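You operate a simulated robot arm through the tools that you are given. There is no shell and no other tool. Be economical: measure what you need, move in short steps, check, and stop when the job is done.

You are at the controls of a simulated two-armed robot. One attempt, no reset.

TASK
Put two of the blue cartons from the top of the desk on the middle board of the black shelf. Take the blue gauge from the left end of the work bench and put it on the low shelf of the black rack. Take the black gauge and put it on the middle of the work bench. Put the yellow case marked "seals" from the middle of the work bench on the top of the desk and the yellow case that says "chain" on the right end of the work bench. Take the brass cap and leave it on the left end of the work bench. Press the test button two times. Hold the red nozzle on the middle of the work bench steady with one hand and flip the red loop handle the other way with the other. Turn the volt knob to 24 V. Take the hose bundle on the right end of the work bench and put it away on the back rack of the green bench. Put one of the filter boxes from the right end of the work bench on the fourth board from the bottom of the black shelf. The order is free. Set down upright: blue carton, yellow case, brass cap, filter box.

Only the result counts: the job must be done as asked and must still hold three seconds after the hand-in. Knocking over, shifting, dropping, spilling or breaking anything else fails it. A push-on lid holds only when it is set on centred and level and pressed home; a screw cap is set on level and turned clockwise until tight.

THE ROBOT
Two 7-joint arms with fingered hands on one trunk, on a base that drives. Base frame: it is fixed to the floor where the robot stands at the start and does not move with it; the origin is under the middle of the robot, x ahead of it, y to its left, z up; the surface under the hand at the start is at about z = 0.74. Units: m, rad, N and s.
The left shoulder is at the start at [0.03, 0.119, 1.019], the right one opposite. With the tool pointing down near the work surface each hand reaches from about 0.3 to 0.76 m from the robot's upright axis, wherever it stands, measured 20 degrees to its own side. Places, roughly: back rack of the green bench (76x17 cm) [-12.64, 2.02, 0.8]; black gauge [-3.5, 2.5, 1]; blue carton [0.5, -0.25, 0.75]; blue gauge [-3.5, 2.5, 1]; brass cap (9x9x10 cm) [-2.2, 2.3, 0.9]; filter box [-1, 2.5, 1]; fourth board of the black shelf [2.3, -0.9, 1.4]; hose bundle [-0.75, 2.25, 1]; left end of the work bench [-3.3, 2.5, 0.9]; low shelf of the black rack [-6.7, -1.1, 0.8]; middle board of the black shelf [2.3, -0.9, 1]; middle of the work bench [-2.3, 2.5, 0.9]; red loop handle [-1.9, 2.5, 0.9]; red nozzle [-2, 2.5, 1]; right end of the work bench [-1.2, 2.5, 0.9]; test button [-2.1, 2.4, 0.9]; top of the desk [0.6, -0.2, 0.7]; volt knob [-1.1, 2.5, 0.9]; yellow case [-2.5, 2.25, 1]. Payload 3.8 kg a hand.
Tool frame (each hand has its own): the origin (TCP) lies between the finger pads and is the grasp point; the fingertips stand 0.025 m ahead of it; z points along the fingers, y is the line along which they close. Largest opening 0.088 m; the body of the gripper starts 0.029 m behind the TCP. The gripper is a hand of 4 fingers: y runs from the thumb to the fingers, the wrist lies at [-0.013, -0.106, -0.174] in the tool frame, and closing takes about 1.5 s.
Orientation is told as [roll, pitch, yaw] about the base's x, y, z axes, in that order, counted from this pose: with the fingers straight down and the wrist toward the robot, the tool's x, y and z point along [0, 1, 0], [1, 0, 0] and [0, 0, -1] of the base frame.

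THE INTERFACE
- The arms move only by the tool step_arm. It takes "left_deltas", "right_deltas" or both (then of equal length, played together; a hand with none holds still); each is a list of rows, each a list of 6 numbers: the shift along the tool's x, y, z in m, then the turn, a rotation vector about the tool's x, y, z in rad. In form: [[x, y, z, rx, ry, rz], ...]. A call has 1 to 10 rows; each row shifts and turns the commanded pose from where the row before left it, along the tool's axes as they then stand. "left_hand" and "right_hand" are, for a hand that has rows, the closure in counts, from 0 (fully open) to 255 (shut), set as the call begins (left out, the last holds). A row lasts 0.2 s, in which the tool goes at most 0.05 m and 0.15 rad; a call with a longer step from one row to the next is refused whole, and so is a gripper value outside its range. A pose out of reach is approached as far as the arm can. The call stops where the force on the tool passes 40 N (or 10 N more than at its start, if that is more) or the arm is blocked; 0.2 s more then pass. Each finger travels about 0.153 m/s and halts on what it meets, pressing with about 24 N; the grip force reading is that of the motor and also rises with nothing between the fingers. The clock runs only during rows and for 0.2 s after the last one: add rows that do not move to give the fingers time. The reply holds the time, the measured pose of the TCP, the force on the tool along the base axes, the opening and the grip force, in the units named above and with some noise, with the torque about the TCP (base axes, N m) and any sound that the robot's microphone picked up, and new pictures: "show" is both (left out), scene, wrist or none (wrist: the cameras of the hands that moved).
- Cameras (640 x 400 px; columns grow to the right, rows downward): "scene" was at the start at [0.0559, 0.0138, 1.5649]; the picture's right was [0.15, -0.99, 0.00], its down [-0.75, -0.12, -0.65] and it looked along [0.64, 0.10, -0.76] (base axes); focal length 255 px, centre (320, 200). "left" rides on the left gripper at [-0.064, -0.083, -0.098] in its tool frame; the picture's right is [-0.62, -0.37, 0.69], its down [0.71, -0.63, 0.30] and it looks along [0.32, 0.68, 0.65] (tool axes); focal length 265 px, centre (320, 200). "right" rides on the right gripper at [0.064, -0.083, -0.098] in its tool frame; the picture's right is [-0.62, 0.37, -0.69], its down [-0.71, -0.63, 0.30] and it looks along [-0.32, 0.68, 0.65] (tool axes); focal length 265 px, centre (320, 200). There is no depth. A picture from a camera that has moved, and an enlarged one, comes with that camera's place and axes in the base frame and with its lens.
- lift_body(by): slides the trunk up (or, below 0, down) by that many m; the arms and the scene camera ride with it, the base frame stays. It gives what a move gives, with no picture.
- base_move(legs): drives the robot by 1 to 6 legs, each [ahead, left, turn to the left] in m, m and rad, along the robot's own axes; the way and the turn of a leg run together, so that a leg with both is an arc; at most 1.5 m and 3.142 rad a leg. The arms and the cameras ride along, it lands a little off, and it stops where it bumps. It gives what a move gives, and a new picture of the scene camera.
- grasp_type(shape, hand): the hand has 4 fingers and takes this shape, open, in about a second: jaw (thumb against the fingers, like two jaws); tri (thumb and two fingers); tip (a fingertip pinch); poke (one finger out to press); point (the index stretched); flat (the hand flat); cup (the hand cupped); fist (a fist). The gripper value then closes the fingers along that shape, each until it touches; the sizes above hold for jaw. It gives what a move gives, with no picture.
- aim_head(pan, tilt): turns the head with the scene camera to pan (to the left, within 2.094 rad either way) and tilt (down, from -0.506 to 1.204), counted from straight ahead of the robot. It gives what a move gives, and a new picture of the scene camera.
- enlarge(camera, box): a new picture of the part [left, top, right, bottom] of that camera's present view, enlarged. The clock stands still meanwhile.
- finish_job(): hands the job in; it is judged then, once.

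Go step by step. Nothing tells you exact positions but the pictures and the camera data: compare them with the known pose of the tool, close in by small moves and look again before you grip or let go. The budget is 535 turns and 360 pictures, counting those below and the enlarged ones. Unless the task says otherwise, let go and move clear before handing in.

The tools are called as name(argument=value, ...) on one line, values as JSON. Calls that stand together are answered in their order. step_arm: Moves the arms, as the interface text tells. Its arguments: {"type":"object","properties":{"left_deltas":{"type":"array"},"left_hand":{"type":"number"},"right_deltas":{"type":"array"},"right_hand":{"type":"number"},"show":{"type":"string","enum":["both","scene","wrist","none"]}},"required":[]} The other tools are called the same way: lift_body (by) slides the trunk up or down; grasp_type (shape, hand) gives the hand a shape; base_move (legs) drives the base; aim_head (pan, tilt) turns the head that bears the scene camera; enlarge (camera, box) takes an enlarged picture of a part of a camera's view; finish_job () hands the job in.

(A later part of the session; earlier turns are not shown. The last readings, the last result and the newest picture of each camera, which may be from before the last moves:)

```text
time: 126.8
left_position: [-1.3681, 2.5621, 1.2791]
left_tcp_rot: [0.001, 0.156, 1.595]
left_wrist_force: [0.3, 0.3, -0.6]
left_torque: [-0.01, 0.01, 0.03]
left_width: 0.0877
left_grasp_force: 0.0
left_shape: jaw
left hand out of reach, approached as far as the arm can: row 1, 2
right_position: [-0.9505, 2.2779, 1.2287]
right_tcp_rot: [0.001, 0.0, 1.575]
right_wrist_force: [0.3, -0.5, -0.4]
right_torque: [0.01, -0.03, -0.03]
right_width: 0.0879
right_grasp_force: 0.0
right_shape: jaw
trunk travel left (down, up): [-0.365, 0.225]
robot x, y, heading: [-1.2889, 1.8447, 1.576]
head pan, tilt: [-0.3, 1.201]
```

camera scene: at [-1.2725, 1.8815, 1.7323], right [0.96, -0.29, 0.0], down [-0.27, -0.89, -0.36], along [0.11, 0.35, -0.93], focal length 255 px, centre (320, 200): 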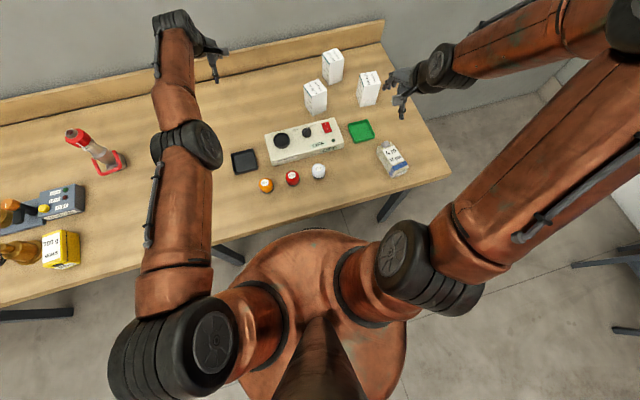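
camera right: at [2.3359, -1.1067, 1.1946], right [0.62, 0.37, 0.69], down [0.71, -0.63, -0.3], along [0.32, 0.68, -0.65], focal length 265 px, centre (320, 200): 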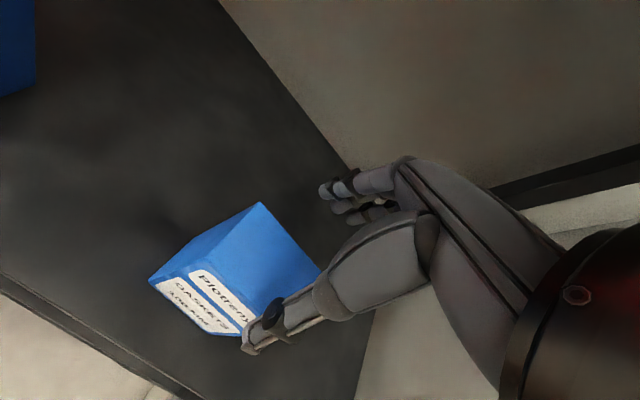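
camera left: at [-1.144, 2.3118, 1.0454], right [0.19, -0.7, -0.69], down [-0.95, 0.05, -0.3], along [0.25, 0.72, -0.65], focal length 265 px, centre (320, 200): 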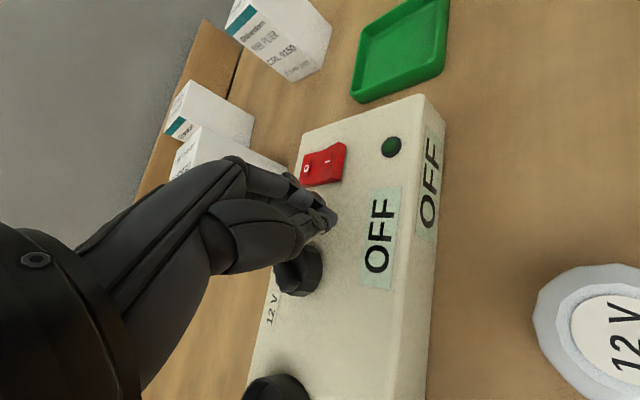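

step_arm(left_deltas=[[0, -0.02, 0, -0.12, 0, 0], [0, -0.03, 0, -0.12, 0, 0], [0, -0.03, 0, -0.12, 0, 0], [0, -0.03, 0, -0.12, 0, 0], [0, 0, 0, 0, 0, 0]], show="scene")

```text
time: 128.0
left_position: [-1.3666, 2.4643, 1.2738]
left_tcp_rot: [-0.001, -0.329, 1.596]
left_wrist_force: [0.0, -0.1, 0.1]
left_torque: [-0.03, 0.0, 0.01]
left_width: 0.0876
left_grasp_force: 0.1
left_shape: jaw
left hand out of reach, approached as far as the arm can: row 1
right_position: [-0.9511, 2.2782, 1.2284]
right_tcp_rot: [0.002, 0.002, 1.575]
right_wrist_force: [0.0, -0.1, 0.8]
right_torque: [-0.03, 0.0, 0.02]
right_width: 0.0878
right_grasp_force: 0.0
right_shape: jaw
trunk travel left (down, up): [-0.365, 0.225]
robot x, y, heading: [-1.2883, 1.846, 1.581]
head pan, tilt: [-0.3, 1.201]
camera scene: at [-1.273, 1.8824, 1.7323], right [0.96, -0.29, 0.0], down [-0.27, -0.89, -0.36], along [0.11, 0.35, -0.93], focal length 255 px, centre (320, 200)
```

scene: 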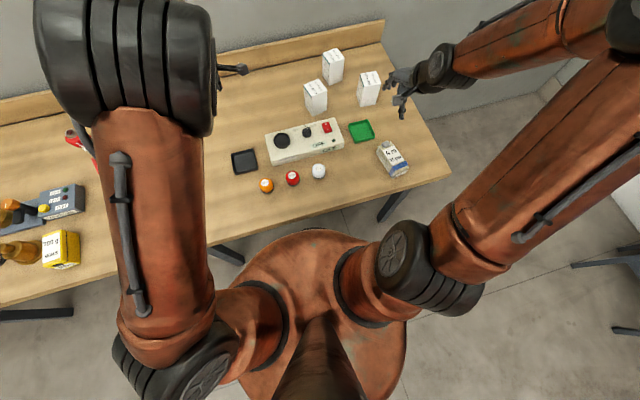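

The elbow has popped up and the arm moves freely again. I return the tool to vertical while retracting further.

step_arm(left_deltas=[[0, -0.04, 0, 0, 0, 0], [0, -0.04, 0, 0.08, 0, 0], [0, -0.04, 0, 0.08, 0, 0], [0, -0.03, 0, 0.08, 0, 0], [0, -0.02, 0, 0.09, 0, 0], [0, 0, 0, 0, 0, 0]], show="scene")

```text
time: 129.4
left_position: [-1.3616, 2.2996, 1.232]
left_tcp_rot: [0.0, 0.004, 1.593]
left_wrist_force: [0.3, 0.0, -0.6]
left_torque: [0.01, 0.01, 0.01]
left_width: 0.0877
left_grasp_force: 0.0
left_shape: jaw
right_position: [-0.9494, 2.2781, 1.2278]
right_tcp_rot: [0.001, 0.0, 1.574]
right_wrist_force: [-0.2, -0.6, 0.5]
right_torque: [0.02, -0.02, -0.03]
right_width: 0.0881
right_grasp_force: 0.0
right_shape: jaw
trunk travel left (down, up): [-0.365, 0.225]
robot x, y, heading: [-1.2898, 1.8451, 1.571]
head pan, tilt: [-0.3, 1.201]
camera scene: at [-1.2715, 1.8812, 1.7323], right [0.96, -0.29, 0.0], down [-0.27, -0.89, -0.36], along [0.11, 0.35, -0.93], focal length 255 px, centre (320, 200)
```

scene: 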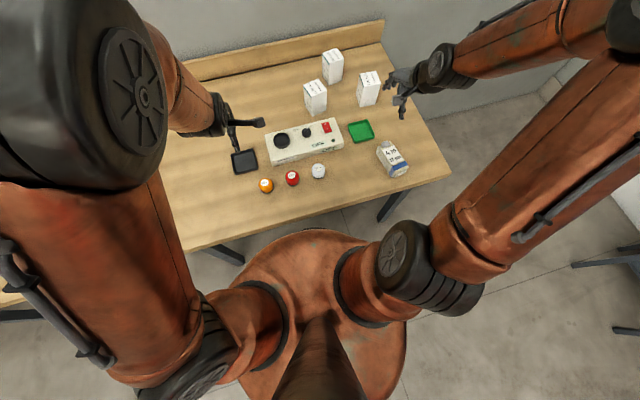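

Left arm is free, elbow up. I move it over the knob again and test the clockwise rotation in the air first.

step_arm(left_deltas=[[-0.038, 0.024, 0.02, 0, 0, 0], [-0.038, 0.024, 0.02, 0, 0, 0], [-0.038, 0.024, 0.02, 0, 0, 0], [-0.038, 0.024, 0.02, 0, 0, 0], [-0.038, 0.024, 0.02, 0, 0, 0], [-0.038, 0.024, 0.02, 0, 0, 0], [0, 0, 0.03, 0, 0, 0], [0, 0, 0.03, 0, 0, 0], [0, 0, 0, 0, 0, 0]], show="none")

step_arm(left_deltas=[[0, 0, 0, 0, 0, 0.13], [0, 0, 0, 0, 0, 0.13], [0, 0, 0, 0, 0, 0.13], [0, 0, 0, 0, 0, 0.13], [0, 0, 0, 0, 0, 0.13], [0, 0, 0, 0, 0, 0.13], [0, 0, 0, 0, 0, 0]], show="scene")

```text
time: 131.4
left_position: [-1.1375, 2.4491, 1.05]
left_tcp_rot: [0.0, 0.004, 1.594]
left_wrist_force: [0.5, -0.4, -1.3]
left_torque: [0.01, 0.0, -0.01]
left_width: 0.0875
left_grasp_force: 0.0
left_shape: jaw
right_position: [-0.9491, 2.2761, 1.2285]
right_tcp_rot: [0.0, -0.002, 1.575]
right_wrist_force: [-0.4, -0.2, 1.4]
right_torque: [0.02, 0.03, 0.01]
right_width: 0.0878
right_grasp_force: 0.1
right_shape: jaw
trunk travel left (down, up): [-0.365, 0.225]
robot x, y, heading: [-1.2911, 1.8499, 1.574]
head pan, tilt: [-0.3, 1.201]
```

```text
time: 133.0
left_position: [-1.1371, 2.4486, 1.0511]
left_tcp_rot: [-0.003, 0.002, 0.813]
left_wrist_force: [0.3, 0.5, 0.5]
left_torque: [0.0, 0.04, -0.03]
left_width: 0.0881
left_grasp_force: 0.3
left_shape: jaw
right_position: [-0.9484, 2.2776, 1.2273]
right_tcp_rot: [0.0, 0.001, 1.572]
right_wrist_force: [0.0, 0.0, 0.7]
right_torque: [0.0, 0.0, -0.03]
right_width: 0.088
right_grasp_force: 0.0
right_shape: jaw
trunk travel left (down, up): [-0.365, 0.225]
robot x, y, heading: [-1.2895, 1.8445, 1.573]
head pan, tilt: [-0.3, 1.201]
camera scene: at [-1.2712, 1.8811, 1.7323], right [0.96, -0.29, 0.0], down [-0.27, -0.89, -0.36], along [0.11, 0.35, -0.93], focal length 255 px, centre (320, 200)
```

scene: 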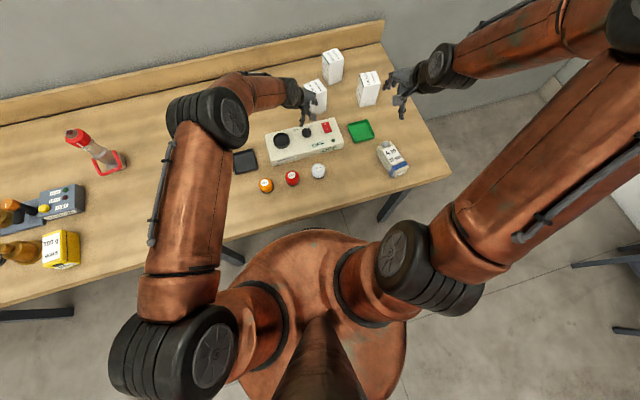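

Rotation is reachable here. Rotate back and descend onto the knob.

step_arm(left_deltas=[[0, 0, 0, 0, 0, -0.13], [0, 0, 0, 0, 0, -0.13], [0, 0, 0, 0, 0, -0.13], [0, 0, 0, 0, 0, -0.13], [0, 0, 0, 0, 0, -0.13], [0, 0, 0, 0, 0, -0.13], [0, 0, 0.03, 0, 0, 0], [0, 0, 0.03, 0, 0, 0], [0, 0, 0, 0, 0, 0]], show="wrist")

```text
time: 135.0
left_position: [-1.1381, 2.4488, 0.9919]
left_tcp_rot: [0.001, 0.0, 1.596]
left_wrist_force: [0.8, -0.1, 0.3]
left_torque: [-0.02, 0.04, 0.01]
left_width: 0.0877
left_grasp_force: 0.1
left_shape: jaw
right_position: [-0.9504, 2.2775, 1.2282]
right_tcp_rot: [0.0, 0.0, 1.574]
right_wrist_force: [-0.4, 0.0, -0.4]
right_torque: [0.01, 0.01, 0.01]
right_width: 0.0878
right_grasp_force: 0.0
right_shape: jaw
trunk travel left (down, up): [-0.365, 0.225]
robot x, y, heading: [-1.2904, 1.8457, 1.573]
head pan, tilt: [-0.3, 1.201]
camera left: at [-1.0728, 2.3654, 1.0903], right [0.63, -0.36, -0.69], down [-0.7, -0.65, -0.3], along [-0.34, 0.67, -0.66], focal length 265 px, centre (320, 200)
```

left: 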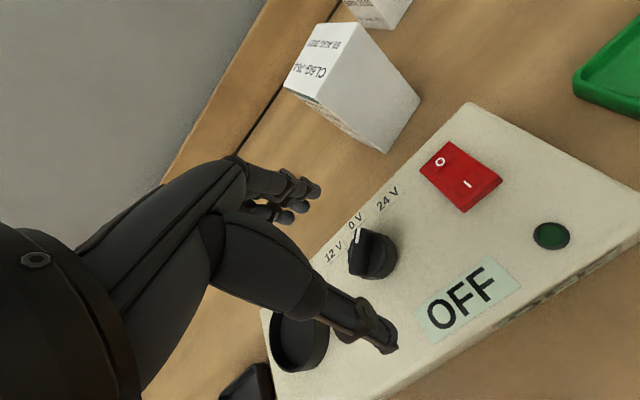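

Well aligned. Descend and close.

step_arm(left_deltas=[[0.002, 0, 0.03, 0, 0, 0], [0, 0, 0.02, 0, 0, 0], [0, 0, 0.008, 0, 0, 0], [0, 0, 0.004, 0, 0, 0], [0, 0, 0, 0, 0, 0]], show="none")

step_arm(left_deltas=[[0, 0, 0, 0, 0, 0], [0, 0, 0, 0, 0, 0], [0, 0, 0, 0, 0, 0], [0, 0, 0, 0, 0, 0], [0, 0, 0, 0, 0, 0], [0, 0, 0, 0, 0, 0], [0, 0, 0, 0, 0, 0]], left_hand=255, show="none")

```text
time: 136.2
left_position: [-1.139, 2.4491, 0.9295]
left_tcp_rot: [0.0, 0.002, 1.594]
left_wrist_force: [0.0, -0.6, 4.4]
left_torque: [0.21, 0.03, 0.01]
left_width: 0.0874
left_grasp_force: 0.0
left_shape: jaw
right_position: [-0.9487, 2.2764, 1.2291]
right_tcp_rot: [0.0, -0.001, 1.574]
right_wrist_force: [0.0, -1.2, 0.3]
right_torque: [0.01, -0.01, 0.01]
right_width: 0.0881
right_grasp_force: 0.0
right_shape: jaw
trunk travel left (down, up): [-0.365, 0.225]
robot x, y, heading: [-1.2883, 1.8431, 1.572]
head pan, tilt: [-0.3, 1.201]
```

```text
time: 137.8
left_position: [-1.1381, 2.4483, 0.9308]
left_tcp_rot: [0.0, 0.001, 1.594]
left_wrist_force: [6.3, -8.7, 12.0]
left_torque: [-0.34, -0.2, -0.14]
left_width: 0.0198
left_grasp_force: 23.7
left_shape: jaw
right_position: [-0.949, 2.2761, 1.2293]
right_tcp_rot: [-0.001, -0.001, 1.575]
right_wrist_force: [-0.1, 0.1, 0.5]
right_torque: [0.01, -0.02, 0.0]
right_width: 0.0879
right_grasp_force: 0.0
right_shape: jaw
trunk travel left (down, up): [-0.365, 0.225]
robot x, y, heading: [-1.2864, 1.8457, 1.567]
head pan, tilt: [-0.3, 1.201]
```

Gripped, lightly touching the panel. Lift 2 mm and turn clockwise 45°.

step_arm(left_deltas=[[0, 0, -0.003, 0, 0, 0], [0, 0, 0, 0, 0, 0.13], [0, 0, 0, 0, 0, 0.13], [0, 0, 0, 0, 0, 0.13], [0, 0, 0, 0, 0, 0.13], [0, 0, 0, 0, 0, 0.13], [0, 0, 0, 0, 0, 0.1], [0, 0, 0, 0, 0, 0]], show="wrist")

```text
time: 139.6
left_position: [-1.1384, 2.4492, 0.9335]
left_tcp_rot: [-0.001, 0.002, 0.843]
left_wrist_force: [1.4, 1.0, 1.7]
left_torque: [0.03, -0.02, -0.01]
left_width: 0.0131
left_grasp_force: 23.7
left_shape: jaw
right_position: [-0.9497, 2.2771, 1.2278]
right_tcp_rot: [-0.001, 0.0, 1.575]
right_wrist_force: [-0.6, -1.0, 0.0]
right_torque: [0.01, -0.02, 0.03]
right_width: 0.088
right_grasp_force: 0.2
right_shape: jaw
trunk travel left (down, up): [-0.365, 0.225]
robot x, y, heading: [-1.2861, 1.8457, 1.577]
head pan, tilt: [-0.3, 1.201]
camera left: at [-1.1482, 2.3436, 1.0318], right [0.22, -0.69, -0.69], down [-0.95, 0.0, -0.3], along [0.21, 0.72, -0.66], focal length 265 px, centre (320, 200)
```

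left: 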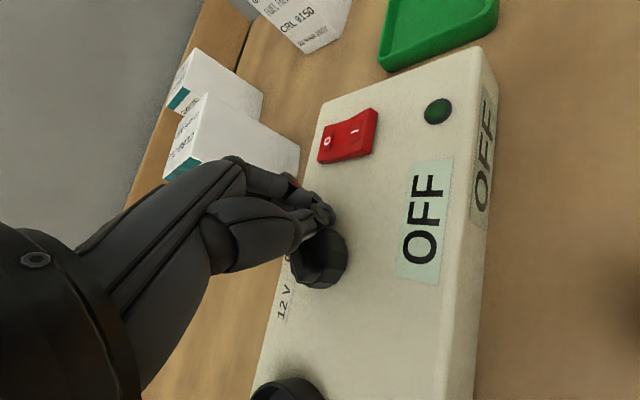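

The thumb seems to have slipped over the knob. I lift off and try the fingertip pinch shape instead.

step_arm(left_deltas=[[0, 0, 0, 0, 0, 0], [0, 0, 0, 0, 0, 0], [0, 0, 0, 0, 0, 0], [0, 0, 0, 0, 0, 0], [0, 0, -0.03, 0, 0, 0], [0, 0, -0.03, 0, 0, 0], [0, 0, 0, 0, 0, 0]], left_hand=0, show="none")

grasp_type(shape="tip", hand="left")

enlarge(camera="left", box=[160, 100, 480, 300])

```text
time: 141.2
left_position: [-1.1393, 2.4484, 0.994]
left_tcp_rot: [-0.001, 0.004, 0.844]
left_wrist_force: [0.5, -1.0, 0.0]
left_torque: [0.02, 0.0, -0.01]
left_width: 0.0876
left_grasp_force: 0.1
left_shape: jaw
right_position: [-0.9503, 2.2775, 1.2289]
right_tcp_rot: [-0.001, -0.001, 1.575]
right_wrist_force: [-0.6, -0.2, 0.1]
right_torque: [-0.01, 0.02, 0.01]
right_width: 0.088
right_grasp_force: 0.0
right_shape: jaw
trunk travel left (down, up): [-0.365, 0.225]
robot x, y, heading: [-1.2879, 1.8461, 1.574]
head pan, tilt: [-0.3, 1.201]
```

```text
time: 142.1
left_position: [-1.1395, 2.4501, 0.993]
left_tcp_rot: [-0.002, 0.005, 0.845]
left_wrist_force: [-0.5, 1.0, 0.3]
left_torque: [-0.01, -0.01, -0.01]
left_width: 0.088
left_grasp_force: 0.0
left_shape: tip
right_position: [-0.9506, 2.2773, 1.2277]
right_tcp_rot: [0.0, 0.0, 1.574]
right_wrist_force: [1.3, 0.0, -0.2]
right_torque: [0.03, -0.02, -0.01]
right_width: 0.088
right_grasp_force: 0.1
right_shape: jaw
trunk travel left (down, up): [-0.365, 0.225]
robot x, y, heading: [-1.2841, 1.8444, 1.575]
head pan, tilt: [-0.3, 1.201]
```

```text
2.00 times, centred on (320, 200) of left
camera zoom: at [-1.1477, 2.3439, 1.0919], right [0.22, -0.69, -0.69], down [-0.95, 0.0, -0.3], along [0.21, 0.72, -0.66], focal length 531 px, centre (320, 200)
```

zoom: 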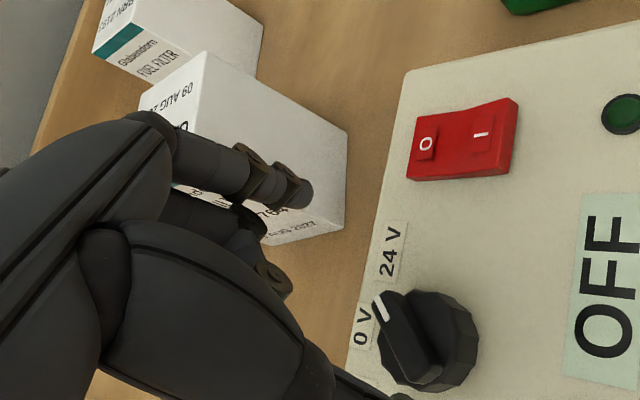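

The knob has turned a little toward 24 V. I rotate back and view the tip shape from the wrist camera above the knob.

step_arm(left_deltas=[[0, 0, 0, 0, 0, -0.13], [0, 0, 0, 0, 0, -0.13], [0, 0, 0, 0, 0, -0.13], [0, 0, 0, 0, 0, -0.13], [0, 0, 0, 0, 0, -0.13], [0, 0, 0, 0, 0, 0]], left_hand=0, show="wrist")

```text
time: 143.5
left_position: [-1.1406, 2.4475, 0.9933]
left_tcp_rot: [-0.002, 0.005, 1.494]
left_wrist_force: [0.3, 0.1, 0.2]
left_torque: [-0.01, -0.01, -0.01]
left_width: 0.0879
left_grasp_force: 0.2
left_shape: tip
right_position: [-0.9503, 2.277, 1.2283]
right_tcp_rot: [-0.002, 0.0, 1.574]
right_wrist_force: [-0.4, -0.4, -0.2]
right_torque: [-0.02, -0.01, 0.0]
right_width: 0.0881
right_grasp_force: 0.2
right_shape: jaw
trunk travel left (down, up): [-0.365, 0.225]
robot x, y, heading: [-1.286, 1.8428, 1.575]
head pan, tilt: [-0.3, 1.201]
camera left: at [-1.0831, 2.3603, 1.0914], right [0.59, -0.42, -0.69], down [-0.76, -0.58, -0.3], along [-0.27, 0.7, -0.66], focal length 265 px, centre (320, 200)
```

left: 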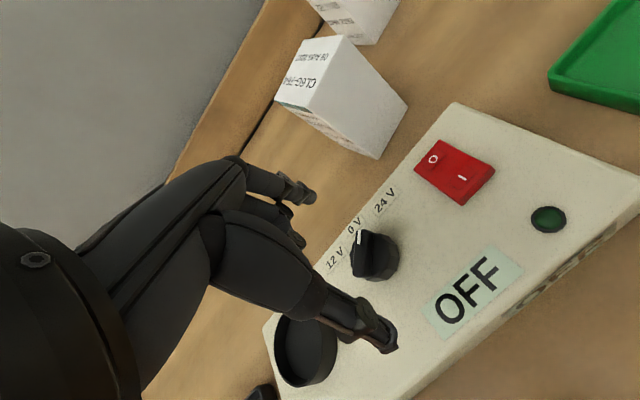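

To learn where the tip pinch meets, I close it in the air above the knob.

step_arm(left_deltas=[[0, 0, 0, 0, 0, 0], [0, 0, 0, 0, 0, 0], [0, 0, 0, 0, 0, 0], [0, 0, 0, 0, 0, 0], [0, 0, 0, 0, 0, 0], [0, 0, 0, 0, 0, 0], [0, 0, 0, 0, 0, 0]], left_hand=255, show="wrist")

enlarge(camera="left", box=[260, 160, 420, 260])

```text
time: 145.1
left_position: [-1.1399, 2.4492, 0.9922]
left_tcp_rot: [0.0, 0.005, 1.494]
left_wrist_force: [-0.4, 0.3, 0.6]
left_torque: [-0.01, 0.02, 0.0]
left_width: 0.0
left_grasp_force: 23.4
left_shape: tip
right_position: [-0.9498, 2.2766, 1.2275]
right_tcp_rot: [0.001, 0.001, 1.574]
right_wrist_force: [-0.5, 0.9, -0.7]
right_torque: [-0.02, 0.02, -0.02]
right_width: 0.088
right_grasp_force: 0.1
right_shape: jaw
trunk travel left (down, up): [-0.365, 0.225]
robot x, y, heading: [-1.2878, 1.8444, 1.578]
head pan, tilt: [-0.3, 1.201]
camera left: at [-1.083, 2.3601, 1.0914], right [0.59, -0.42, -0.69], down [-0.76, -0.57, -0.3], along [-0.27, 0.7, -0.66], focal length 265 px, centre (320, 200)
```

left: 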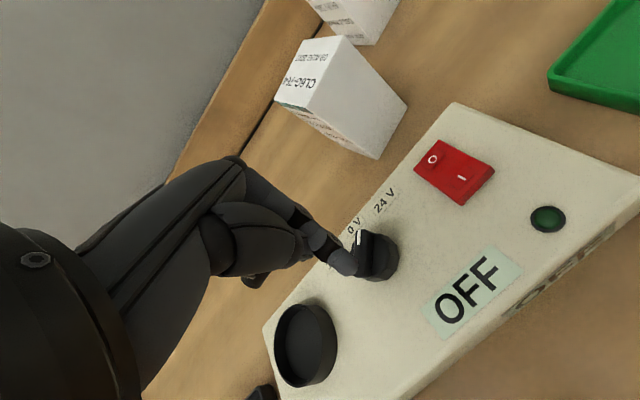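

```text
4.00 times, centred on (340, 210) of left
camera zoom: at [-1.083, 2.3601, 1.0914], right [0.59, -0.42, -0.69], down [-0.76, -0.57, -0.3], along [-0.27, 0.7, -0.66], focal length 1062 px, centre (240, 160)
```

zoom: 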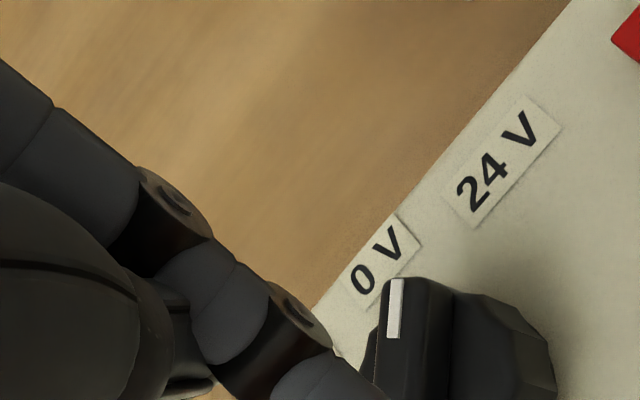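

The tip pinch meets right under the TCP, over the knob. Open, descend, pinch.

step_arm(left_deltas=[[0, 0, 0, 0, 0, 0], [0, 0, 0, 0, 0, 0], [0, 0, 0, 0, 0, 0], [0, 0, 0, 0, 0, 0], [0, 0, 0, 0, 0, 0], [0, 0.002, 0.03, 0, 0, 0], [0, 0, 0.02, 0, 0, 0], [0, 0, 0.009, 0, 0, 0], [0, 0, 0, 0, 0, 0]], left_hand=0, show="none")

step_arm(left_deltas=[[0, 0, 0, 0, 0, 0], [0, 0, 0, 0, 0, 0], [0, 0, 0, 0, 0, 0], [0, 0, 0, 0, 0, 0], [0, 0, 0, 0, 0, 0], [0, 0, 0, 0, 0, 0], [0, 0, 0, 0, 0, 0]], left_hand=255, show="wrist")

```text
time: 147.1
left_position: [-1.1387, 2.4508, 0.9334]
left_tcp_rot: [-0.001, 0.004, 1.493]
left_wrist_force: [0.1, 0.3, -0.1]
left_torque: [-0.02, -0.02, 0.01]
left_width: 0.0876
left_grasp_force: 0.0
left_shape: tip
right_position: [-0.9501, 2.2784, 1.2283]
right_tcp_rot: [0.0, 0.0, 1.575]
right_wrist_force: [0.0, -0.4, -1.0]
right_torque: [0.0, -0.06, 0.0]
right_width: 0.0878
right_grasp_force: 0.1
right_shape: jaw
trunk travel left (down, up): [-0.365, 0.225]
robot x, y, heading: [-1.2881, 1.8444, 1.577]
head pan, tilt: [-0.3, 1.201]
```

```text
time: 148.7
left_position: [-1.1394, 2.449, 0.933]
left_tcp_rot: [0.0, 0.003, 1.493]
left_wrist_force: [3.5, -2.6, -1.2]
left_torque: [-0.04, -0.07, -0.03]
left_width: 0.0255
left_grasp_force: 24.0
left_shape: tip
right_position: [-0.9492, 2.2769, 1.2279]
right_tcp_rot: [0.0, 0.0, 1.574]
right_wrist_force: [-0.5, 0.6, 0.0]
right_torque: [0.0, -0.02, -0.03]
right_width: 0.0878
right_grasp_force: 0.1
right_shape: jaw
trunk travel left (down, up): [-0.365, 0.225]
robot x, y, heading: [-1.2869, 1.8441, 1.573]
head pan, tilt: [-0.3, 1.201]
camera left: at [-1.0821, 2.3613, 1.0322], right [0.59, -0.42, -0.69], down [-0.76, -0.57, -0.3], along [-0.27, 0.7, -0.66], focal length 265 px, centre (320, 200)
```

left: 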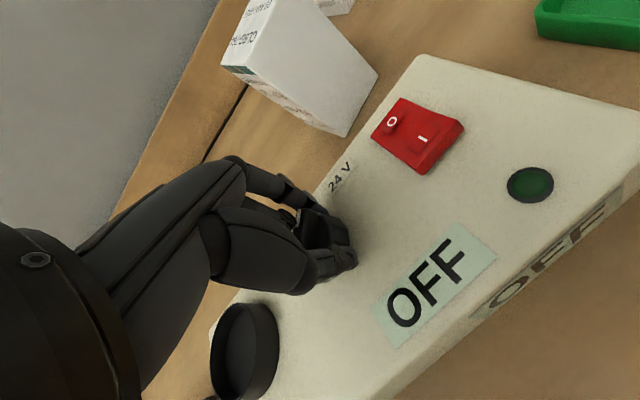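

Straddled well. Turn clockwise.

step_arm(left_deltas=[[0, 0, 0, 0, 0, 0.1], [0, 0, 0, 0, 0, 0.1], [0, 0, 0, 0, 0, 0.1], [0, 0, 0, 0, 0, 0.1], [0, 0, 0, 0, 0, 0.1], [0, 0, 0, 0, 0, 0.1], [0, 0, 0, 0, 0, 0.1], [0, 0, 0, 0, 0, 0]], show="wrist")

```text
time: 150.5
left_position: [-1.1386, 2.4509, 0.9343]
left_tcp_rot: [0.0, 0.001, 0.795]
left_wrist_force: [8.0, 9.4, 1.2]
left_torque: [0.13, -0.18, 0.0]
left_width: 0.0157
left_grasp_force: 24.2
left_shape: tip
right_position: [-0.9488, 2.2781, 1.2275]
right_tcp_rot: [0.001, 0.002, 1.575]
right_wrist_force: [-0.5, 0.3, -0.7]
right_torque: [0.02, 0.0, 0.0]
right_width: 0.088
right_grasp_force: 0.1
right_shape: jaw
trunk travel left (down, up): [-0.365, 0.225]
robot x, y, heading: [-1.2874, 1.8414, 1.575]
head pan, tilt: [-0.3, 1.201]
camera left: at [-1.1521, 2.3469, 1.0327], right [0.18, -0.7, -0.69], down [-0.95, 0.05, -0.3], along [0.25, 0.71, -0.66], focal length 265 px, centre (320, 200)
```

left: 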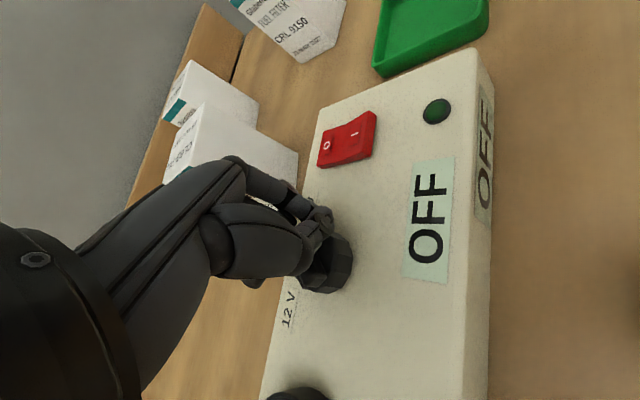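

The fingers rode up onto one side; I release, lift slightly and check the pointer.

step_arm(left_deltas=[[0, 0, 0, 0, 0, 0], [0, 0, 0, 0, 0, 0], [0, 0, 0, 0, 0, 0], [0, 0, 0, 0, 0, 0], [0, 0, -0.03, 0, 0, 0], [0, 0, -0.03, 0, 0, 0], [0, 0, 0, 0, 0, 0]], left_hand=0, show="none")

enlarge(camera="left", box=[240, 150, 480, 300])

```text
time: 152.1
left_position: [-1.1403, 2.4507, 0.9928]
left_tcp_rot: [-0.003, 0.003, 0.795]
left_wrist_force: [0.6, 0.6, -0.2]
left_torque: [0.02, -0.02, 0.0]
left_width: 0.0879
left_grasp_force: 0.0
left_shape: tip
right_position: [-0.9495, 2.2773, 1.2278]
right_tcp_rot: [0.0, 0.001, 1.573]
right_wrist_force: [-0.1, -0.2, 0.4]
right_torque: [-0.02, 0.03, -0.03]
right_width: 0.0879
right_grasp_force: 0.0
right_shape: jaw
trunk travel left (down, up): [-0.365, 0.225]
robot x, y, heading: [-1.2884, 1.8447, 1.572]
head pan, tilt: [-0.3, 1.201]
```

```text
2.67 times, centred on (360, 225) of left
camera zoom: at [-1.1537, 2.3459, 1.0929], right [0.18, -0.7, -0.69], down [-0.95, 0.05, -0.3], along [0.25, 0.71, -0.66], focal length 708 px, centre (213, 133)
```

zoom: 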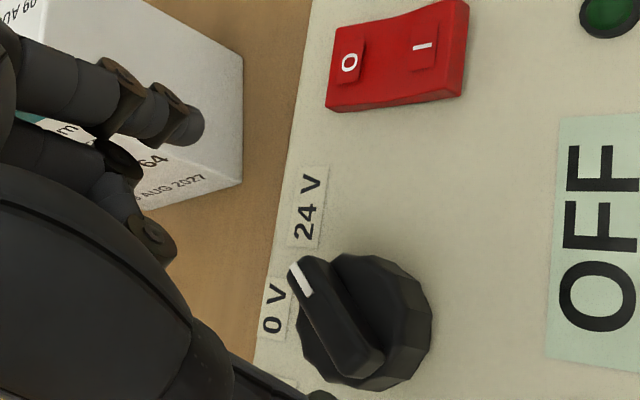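

The pointer is now about halfway to 24 V. I recentre by 4 mm and repeat the turn.

step_arm(left_deltas=[[0.0022, -0.0037, 0, 0, 0, -0.13], [0, 0, 0, 0, 0, -0.13], [0, 0, 0, 0, 0, -0.13], [0, 0, 0, 0, 0, -0.13], [0, 0, 0, 0, 0, -0.13], [0, 0, 0.03, 0, 0, 0], [0, 0, 0.02, 0, 0, 0], [0, 0, 0.009, 0, 0, 0], [0, 0, 0, 0, 0, 0]], left_hand=0, show="none")

step_arm(left_deltas=[[0, 0, 0, 0, 0, 0], [0, 0, 0, 0, 0, 0], [0, 0, 0, 0, 0, 0], [0, 0, 0, 0, 0, 0], [0, 0, 0, 0, 0, 0], [0, 0, 0, 0, 0, 0], [0, 0, 0, 0, 0, 0]], left_hand=255, show="none")

step_arm(left_deltas=[[0, 0, 0, 0, 0, 0.1], [0, 0, 0, 0, 0, 0.1], [0, 0, 0, 0, 0, 0.1], [0, 0, 0, 0, 0, 0.1], [0, 0, 0, 0, 0, 0.1], [0, 0, 0, 0, 0, 0]], show="wrist")

```text
time: 154.1
left_position: [-1.1436, 2.4505, 0.9354]
left_tcp_rot: [-0.001, 0.005, 1.444]
left_wrist_force: [-0.1, 0.1, 0.5]
left_torque: [0.0, 0.01, 0.03]
left_width: 0.0876
left_grasp_force: 0.1
left_shape: tip
right_position: [-0.9503, 2.2781, 1.228]
right_tcp_rot: [0.0, -0.001, 1.573]
right_wrist_force: [-0.4, -0.4, -0.8]
right_torque: [0.04, 0.0, 0.04]
right_width: 0.0878
right_grasp_force: 0.1
right_shape: jaw
trunk travel left (down, up): [-0.365, 0.225]
robot x, y, heading: [-1.2882, 1.8513, 1.576]
head pan, tilt: [-0.3, 1.201]
```

```text
time: 155.7
left_position: [-1.1445, 2.4502, 0.9354]
left_tcp_rot: [0.0, 0.004, 1.446]
left_wrist_force: [1.6, -1.9, -1.6]
left_torque: [-0.01, -0.02, -0.06]
left_width: 0.028
left_grasp_force: 24.1
left_shape: tip
right_position: [-0.949, 2.2767, 1.2288]
right_tcp_rot: [-0.001, -0.001, 1.575]
right_wrist_force: [0.0, -0.7, 0.8]
right_torque: [-0.01, -0.02, 0.0]
right_width: 0.0879
right_grasp_force: 0.0
right_shape: jaw
trunk travel left (down, up): [-0.365, 0.225]
robot x, y, heading: [-1.2868, 1.8433, 1.57]
head pan, tilt: [-0.3, 1.201]
```

```text
time: 157.1
left_position: [-1.1417, 2.4488, 0.9355]
left_tcp_rot: [-0.001, 0.005, 0.941]
left_wrist_force: [2.3, -4.5, -0.1]
left_torque: [-0.05, -0.07, -0.04]
left_width: 0.0213
left_grasp_force: 23.6
left_shape: tip
right_position: [-0.9497, 2.2767, 1.2273]
right_tcp_rot: [0.0, 0.0, 1.575]
right_wrist_force: [0.3, 1.0, -0.7]
right_torque: [0.0, 0.03, 0.02]
right_width: 0.0881
right_grasp_force: 0.0
right_shape: jaw
trunk travel left (down, up): [-0.365, 0.225]
robot x, y, heading: [-1.2906, 1.8468, 1.571]
head pan, tilt: [-0.3, 1.201]
camera left: at [-1.1394, 2.3429, 1.0336], right [0.28, -0.67, -0.69], down [-0.95, -0.09, -0.3], along [0.14, 0.74, -0.66], focal length 265 px, centre (320, 200)
```

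left: 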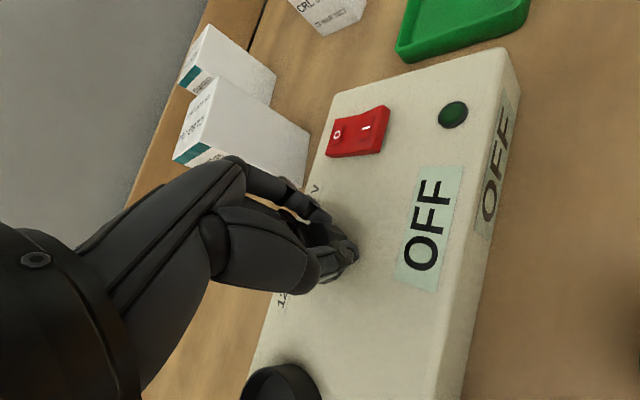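

Much better hold this time. Release, lift and check the pointer.

step_arm(left_deltas=[[0, 0, 0, 0, 0, 0], [0, 0, 0, 0, 0, 0], [0, 0, 0, 0, 0, 0], [0, 0, 0, 0, 0, 0], [0, 0, -0.03, 0, 0, 0], [0, 0, -0.04, 0, 0, 0], [0, 0, 0, 0, 0, 0]], left_hand=0, show="none")

enlarge(camera="left", box=[260, 150, 500, 300])

```text
time: 158.7
left_position: [-1.1413, 2.4505, 1.006]
left_tcp_rot: [0.0, 0.004, 0.944]
left_wrist_force: [-0.2, -0.2, 0.5]
left_torque: [0.0, 0.0, 0.0]
left_width: 0.0877
left_grasp_force: 0.0
left_shape: tip
right_position: [-0.9506, 2.277, 1.2286]
right_tcp_rot: [0.0, 0.0, 1.575]
right_wrist_force: [-0.2, 0.8, -0.2]
right_torque: [-0.01, -0.04, -0.01]
right_width: 0.0879
right_grasp_force: 0.1
right_shape: jaw
trunk travel left (down, up): [-0.365, 0.225]
robot x, y, heading: [-1.2851, 1.8462, 1.574]
head pan, tilt: [-0.3, 1.201]
```

```text
2.67 times, centred on (380, 225) of left
camera zoom: at [-1.1399, 2.3451, 1.1048], right [0.29, -0.66, -0.69], down [-0.95, -0.09, -0.3], along [0.14, 0.74, -0.66], focal length 708 px, centre (160, 133)
```

zoom: 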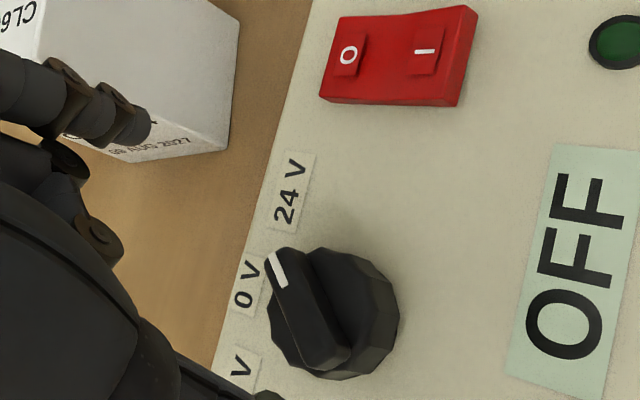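

The pointer is near 24 V. I move the hand back and check with the head camera.

step_arm(left_deltas=[[0, 0, -0.04, 0, 0, -0.1], [0, 0, -0.04, 0, 0, -0.1], [0.02, -0.04, -0.02, 0, 0, -0.1], [0.02, -0.04, 0, 0, 0, -0.1], [0.02, -0.04, 0, 0, 0, -0.1], [0.02, -0.04, 0, 0, 0, -0.1], [0, 0, 0, 0, 0, 0]], show="none")

enlarge(camera="scene", box=[255, 110, 355, 172])

```text
time: 160.3
left_position: [-1.2639, 2.3166, 1.1052]
left_tcp_rot: [-0.002, 0.004, 1.547]
left_wrist_force: [-0.3, -0.6, -0.1]
left_torque: [-0.04, -0.01, -0.03]
left_width: 0.0875
left_grasp_force: 0.1
left_shape: tip
right_position: [-0.9492, 2.2791, 1.228]
right_tcp_rot: [-0.001, 0.001, 1.575]
right_wrist_force: [-0.2, 0.3, 1.3]
right_torque: [-0.01, -0.05, -0.03]
right_width: 0.0877
right_grasp_force: 0.1
right_shape: jaw
trunk travel left (down, up): [-0.365, 0.225]
robot x, y, heading: [-1.2828, 1.8495, 1.573]
head pan, tilt: [-0.3, 1.201]
```

```text
6.40 times, centred on (305, 141) of scene
camera zoom: at [-1.2716, 1.8823, 1.7323], right [0.96, -0.29, 0.0], down [-0.27, -0.89, -0.36], along [0.11, 0.35, -0.93], focal length 1630 px, centre (416, 578)
```

zoom: 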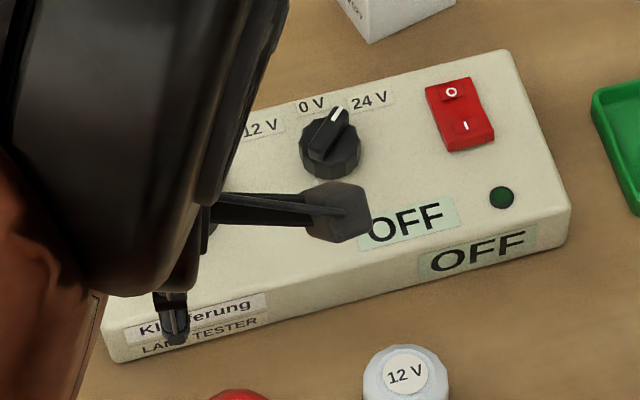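

enlarge(camera="scene", box=[290, 118, 330, 143])

```text
16.00 times, centred on (310, 130) of scene
camera zoom: at [-1.2716, 1.8823, 1.7323], right [0.96, -0.29, 0.0], down [-0.27, -0.89, -0.36], along [0.11, 0.35, -0.93], focal length 4074 px, centre (480, 1312)
```

zoom: 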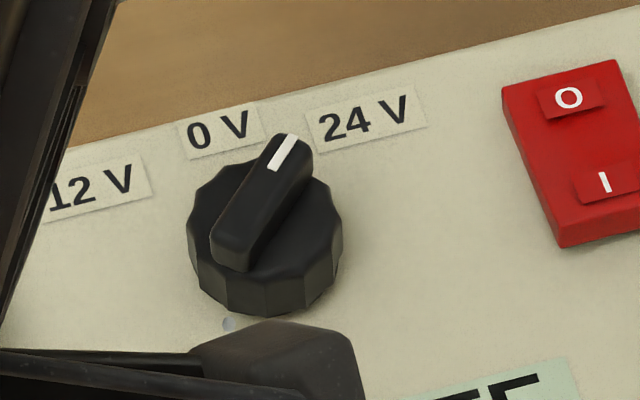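

The pointer stands at about 43°, the 24 V label about 45–49°. I'll give it one more small nudge.

step_arm(left_deltas=[[-0.0295, 0.0338, 0, 0, 0, 0], [-0.0295, 0.0338, 0, 0, 0, 0], [-0.0295, 0.0338, 0, 0, 0, 0], [-0.0295, 0.0338, 0, 0, 0, 0], [0, 0, 0.03, 0, 0, 0.13], [0, 0, 0.03, 0, 0, 0.13], [0, 0, 0.03, 0, 0, 0.13], [0, 0, 0.03, 0, 0, 0.13], [0, 0, 0, 0, 0, 0]], left_hand=0, show="none")

enlarge(camera="left", box=[240, 150, 480, 300])

```text
time: 162.3
left_position: [-1.1426, 2.45, 0.9832]
left_tcp_rot: [0.0, 0.002, 1.023]
left_wrist_force: [0.1, 0.3, 0.8]
left_torque: [0.01, -0.03, 0.01]
left_width: 0.088
left_grasp_force: 0.0
left_shape: tip
right_position: [-0.9499, 2.277, 1.2287]
right_tcp_rot: [-0.001, -0.001, 1.573]
right_wrist_force: [-0.2, -0.1, 0.4]
right_torque: [-0.01, -0.03, 0.0]
right_width: 0.0879
right_grasp_force: 0.1
right_shape: jaw
trunk travel left (down, up): [-0.365, 0.225]
robot x, y, heading: [-1.2873, 1.8447, 1.573]
head pan, tilt: [-0.3, 1.201]
```

```text
2.67 times, centred on (360, 225) of left
camera zoom: at [-1.1316, 2.3445, 1.0823], right [0.34, -0.64, -0.69], down [-0.94, -0.17, -0.3], along [0.08, 0.75, -0.66], focal length 708 px, centre (213, 133)
```

zoom: 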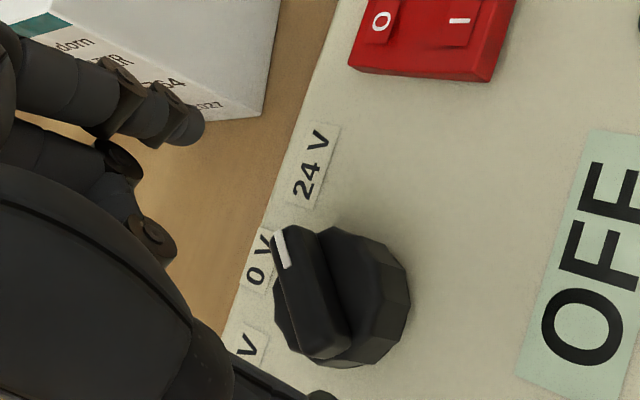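

step_arm(left_deltas=[[0.001, -0.002, 0.03, 0, 0, 0], [0, 0, 0.018, 0, 0, 0], [0, 0, 0, 0, 0, 0]], show="none")

step_arm(left_deltas=[[0, 0, 0, 0, 0, 0], [0, 0, 0, 0, 0, 0], [0, 0, 0, 0, 0, 0], [0, 0, 0, 0, 0, 0], [0, 0, 0, 0, 0, 0], [0, 0, 0, 0, 0, 0], [0, 0, 0, 0, 0, 0.06], [0, 0, 0, 0, 0, 0.06], [0, 0, 0, 0, 0, 0]], left_hand=255, show="none")

step_arm(left_deltas=[[0, 0, 0, 0, 0, 0], [0, 0, 0, 0, 0, 0], [0, 0, 0, 0, 0, 0], [0, 0, 0, 0, 0, 0], [0, 0, -0.04, 0, 0, 0], [0, 0, -0.04, 0, 0, -0.1], [0.0, -0.04, -0.04, 0, 0, -0.1], [0.02, -0.04, -0.02, 0, 0, -0.1], [0.03, -0.03, 0, 0, 0, -0.1], [0.03, -0.03, 0, 0, 0, -0.1]], left_hand=0, show="none")

enlarge(camera="scene", box=[290, 118, 330, 143])

```text
time: 163.1
left_position: [-1.1451, 2.4477, 0.9346]
left_tcp_rot: [-0.002, 0.004, 1.024]
left_wrist_force: [-0.2, 0.7, 0.2]
left_torque: [-0.02, 0.0, 0.02]
left_width: 0.0876
left_grasp_force: 0.1
left_shape: tip
right_position: [-0.9506, 2.2768, 1.228]
right_tcp_rot: [-0.001, -0.001, 1.574]
right_wrist_force: [-0.7, 0.7, -1.2]
right_torque: [-0.02, 0.01, 0.0]
right_width: 0.0878
right_grasp_force: 0.0
right_shape: jaw
trunk travel left (down, up): [-0.365, 0.225]
robot x, y, heading: [-1.2908, 1.8479, 1.577]
head pan, tilt: [-0.3, 1.201]
```

```text
time: 165.1
left_position: [-1.1436, 2.4474, 0.9343]
left_tcp_rot: [-0.002, 0.005, 0.903]
left_wrist_force: [0.6, -4.5, -4.3]
left_torque: [-0.07, 0.0, -0.04]
left_width: 0.0219
left_grasp_force: 24.6
left_shape: tip
right_position: [-0.9488, 2.2773, 1.2281]
right_tcp_rot: [-0.001, 0.0, 1.574]
right_wrist_force: [0.0, -0.3, -0.5]
right_torque: [0.02, 0.0, -0.01]
right_width: 0.0883
right_grasp_force: 0.2
right_shape: jaw
trunk travel left (down, up): [-0.365, 0.225]
robot x, y, heading: [-1.2842, 1.8466, 1.577]
head pan, tilt: [-0.3, 1.201]
```

```text
refused: row 7 steps farther than a row can; nothing moved
```

```text
16.00 times, centred on (310, 130) of scene
camera zoom: at [-1.2714, 1.8814, 1.7323], right [0.96, -0.29, 0.0], down [-0.27, -0.89, -0.36], along [0.11, 0.35, -0.93], focal length 4074 px, centre (480, 1312)
```

zoom: 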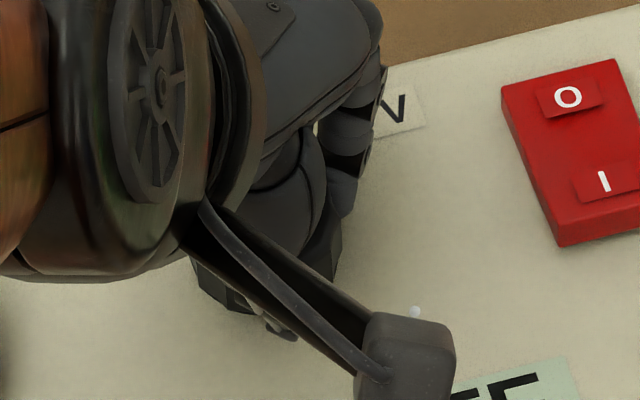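

step_arm(left_deltas=[[0, 0, 0, 0, 0, 0], [0, 0, 0, 0, 0, 0], [0, 0, 0, 0, 0, 0], [0, 0, 0, 0, 0, 0], [0, 0, -0.04, 0, 0, 0], [0, 0, -0.04, 0, 0, -0.1], [0.0, -0.03, -0.03, 0, 0, -0.1], [0.02, -0.03, -0.02, 0, 0, -0.1], [0.03, -0.03, 0, 0, 0, -0.1], [0.03, -0.03, 0, 0, 0, -0.1]], left_hand=0, show="none")

enlarge(camera="scene", box=[290, 118, 330, 143])

```text
time: 167.3
left_position: [-1.2669, 2.3652, 1.0687]
left_tcp_rot: [0.0, 0.001, 1.405]
left_wrist_force: [0.1, -0.5, 1.0]
left_torque: [-0.05, 0.03, -0.02]
left_width: 0.0876
left_grasp_force: 0.1
left_shape: tip
right_position: [-0.951, 2.277, 1.2275]
right_tcp_rot: [0.0, 0.001, 1.575]
right_wrist_force: [0.4, -0.4, 0.4]
right_torque: [0.01, -0.02, 0.0]
right_width: 0.088
right_grasp_force: 0.0
right_shape: jaw
trunk travel left (down, up): [-0.365, 0.225]
robot x, y, heading: [-1.2849, 1.8497, 1.573]
head pan, tilt: [-0.3, 1.201]
```

```text
16.00 times, centred on (310, 130) of scene
camera zoom: at [-1.2725, 1.8804, 1.7323], right [0.96, -0.29, 0.0], down [-0.27, -0.89, -0.36], along [0.11, 0.35, -0.93], focal length 4074 px, centre (480, 1312)
```

zoom: 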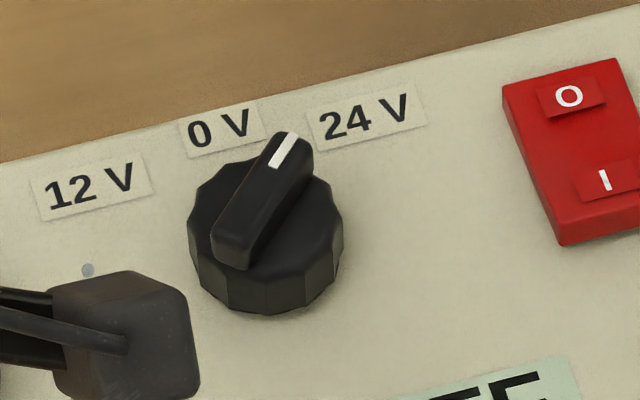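

The pointer settles at the same spot, so it sits in the 24 V detent. Next the middle of the bench: raise the hands, back off a bit and go left.

step_arm(left_deltas=[[0, -0.04, -0.03, 0, 0, 0], [0, -0.04, -0.03, 0, 0, 0], [0, -0.03, -0.04, 0, 0, 0], [0, 0, -0.04, 0, 0, 0], [0, 0, 0, 0, 0, 0]], show="none")

grasp_type(shape="jaw", hand="left")

base_move(legs=[[-0.2, 0.4, 0], [0, 0.3, 0]])

aim_head(pan=0.1, tilt=0.8)

```text
time: 168.5
left_position: [-1.2826, 2.2615, 1.2067]
left_tcp_rot: [-0.001, 0.004, 1.405]
left_wrist_force: [0.0, -0.5, 0.3]
left_torque: [0.0, 0.02, -0.01]
left_width: 0.0876
left_grasp_force: 0.0
left_shape: tip
right_position: [-0.9505, 2.2793, 1.2283]
right_tcp_rot: [0.0, 0.001, 1.573]
right_wrist_force: [0.1, 0.0, 0.0]
right_torque: [0.0, -0.01, -0.02]
right_width: 0.088
right_grasp_force: 0.0
right_shape: jaw
trunk travel left (down, up): [-0.365, 0.225]
robot x, y, heading: [-1.2877, 1.8427, 1.574]
head pan, tilt: [-0.3, 1.201]
```

```text
time: 169.4
left_position: [-1.283, 2.2612, 1.206]
left_tcp_rot: [0.0, 0.004, 1.406]
left_wrist_force: [-0.6, 0.1, -0.3]
left_torque: [0.01, -0.03, -0.01]
left_width: 0.0878
left_grasp_force: 0.0
left_shape: jaw
right_position: [-0.9497, 2.2777, 1.2293]
right_tcp_rot: [0.0, -0.001, 1.575]
right_wrist_force: [-0.4, -0.9, 0.8]
right_torque: [0.0, 0.02, -0.01]
right_width: 0.0879
right_grasp_force: 0.2
right_shape: jaw
trunk travel left (down, up): [-0.365, 0.225]
robot x, y, heading: [-1.2864, 1.8427, 1.569]
head pan, tilt: [-0.3, 1.201]
```

```text
time: 173.7
left_position: [-1.9812, 2.0549, 1.2079]
left_tcp_rot: [0.003, 0.004, 1.416]
left_wrist_force: [0.1, 0.3, 0.1]
left_torque: [-0.01, 0.01, 0.0]
left_width: 0.0878
left_grasp_force: 0.0
left_shape: jaw
right_position: [-1.6476, 2.0753, 1.2285]
right_tcp_rot: [0.001, 0.0, 1.586]
right_wrist_force: [-0.7, -0.1, 0.4]
right_torque: [0.01, -0.03, 0.01]
right_width: 0.0879
right_grasp_force: 0.0
right_shape: jaw
trunk travel left (down, up): [-0.365, 0.225]
robot x, y, heading: [-1.98, 1.6381, 1.587]
head pan, tilt: [-0.3, 1.201]
camera scene: at [-1.9646, 1.6754, 1.7323], right [0.96, -0.28, 0.0], down [-0.26, -0.89, -0.36], along [0.1, 0.35, -0.93], focal length 255 px, centre (320, 200)
```

scene: 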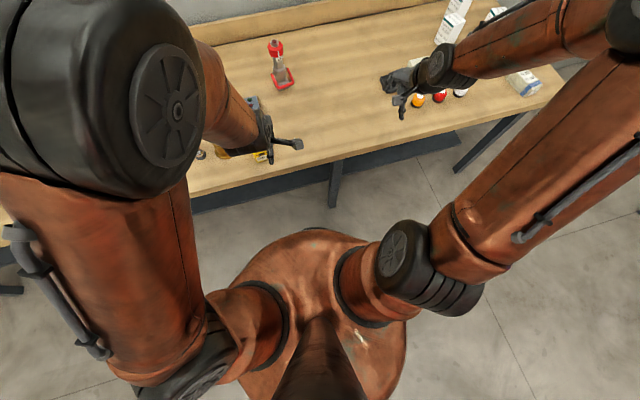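

```text
time: 174.6
left_position: [-1.9806, 2.0542, 1.2076]
left_tcp_rot: [0.001, 0.004, 1.415]
left_wrist_force: [-0.5, -0.4, 0.6]
left_torque: [-0.02, 0.0, 0.0]
left_width: 0.0875
left_grasp_force: 0.1
left_shape: jaw
right_position: [-1.647, 2.0743, 1.2287]
right_tcp_rot: [0.0, 0.001, 1.587]
right_wrist_force: [0.8, 0.3, -0.4]
right_torque: [-0.02, -0.03, -0.02]
right_width: 0.0877
right_grasp_force: 0.1
right_shape: jaw
trunk travel left (down, up): [-0.365, 0.225]
robot x, y, heading: [-1.9823, 1.6372, 1.583]
head pan, tilt: [0.099, 0.799]
camera scene: at [-1.9888, 1.7019, 1.76], right [0.99, 0.11, 0.0], down [0.08, -0.71, -0.7], along [-0.08, 0.69, -0.72], focal length 255 px, centre (320, 200)
```

scene: 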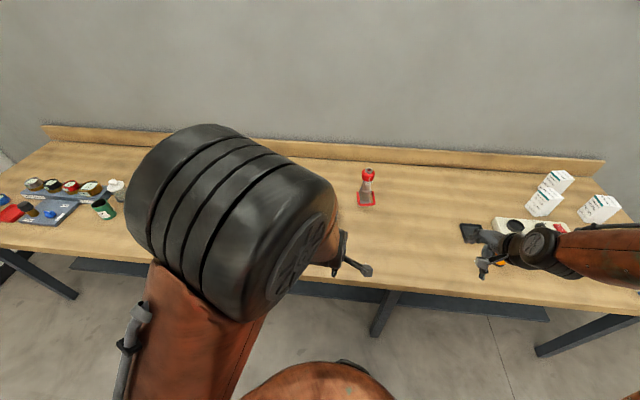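

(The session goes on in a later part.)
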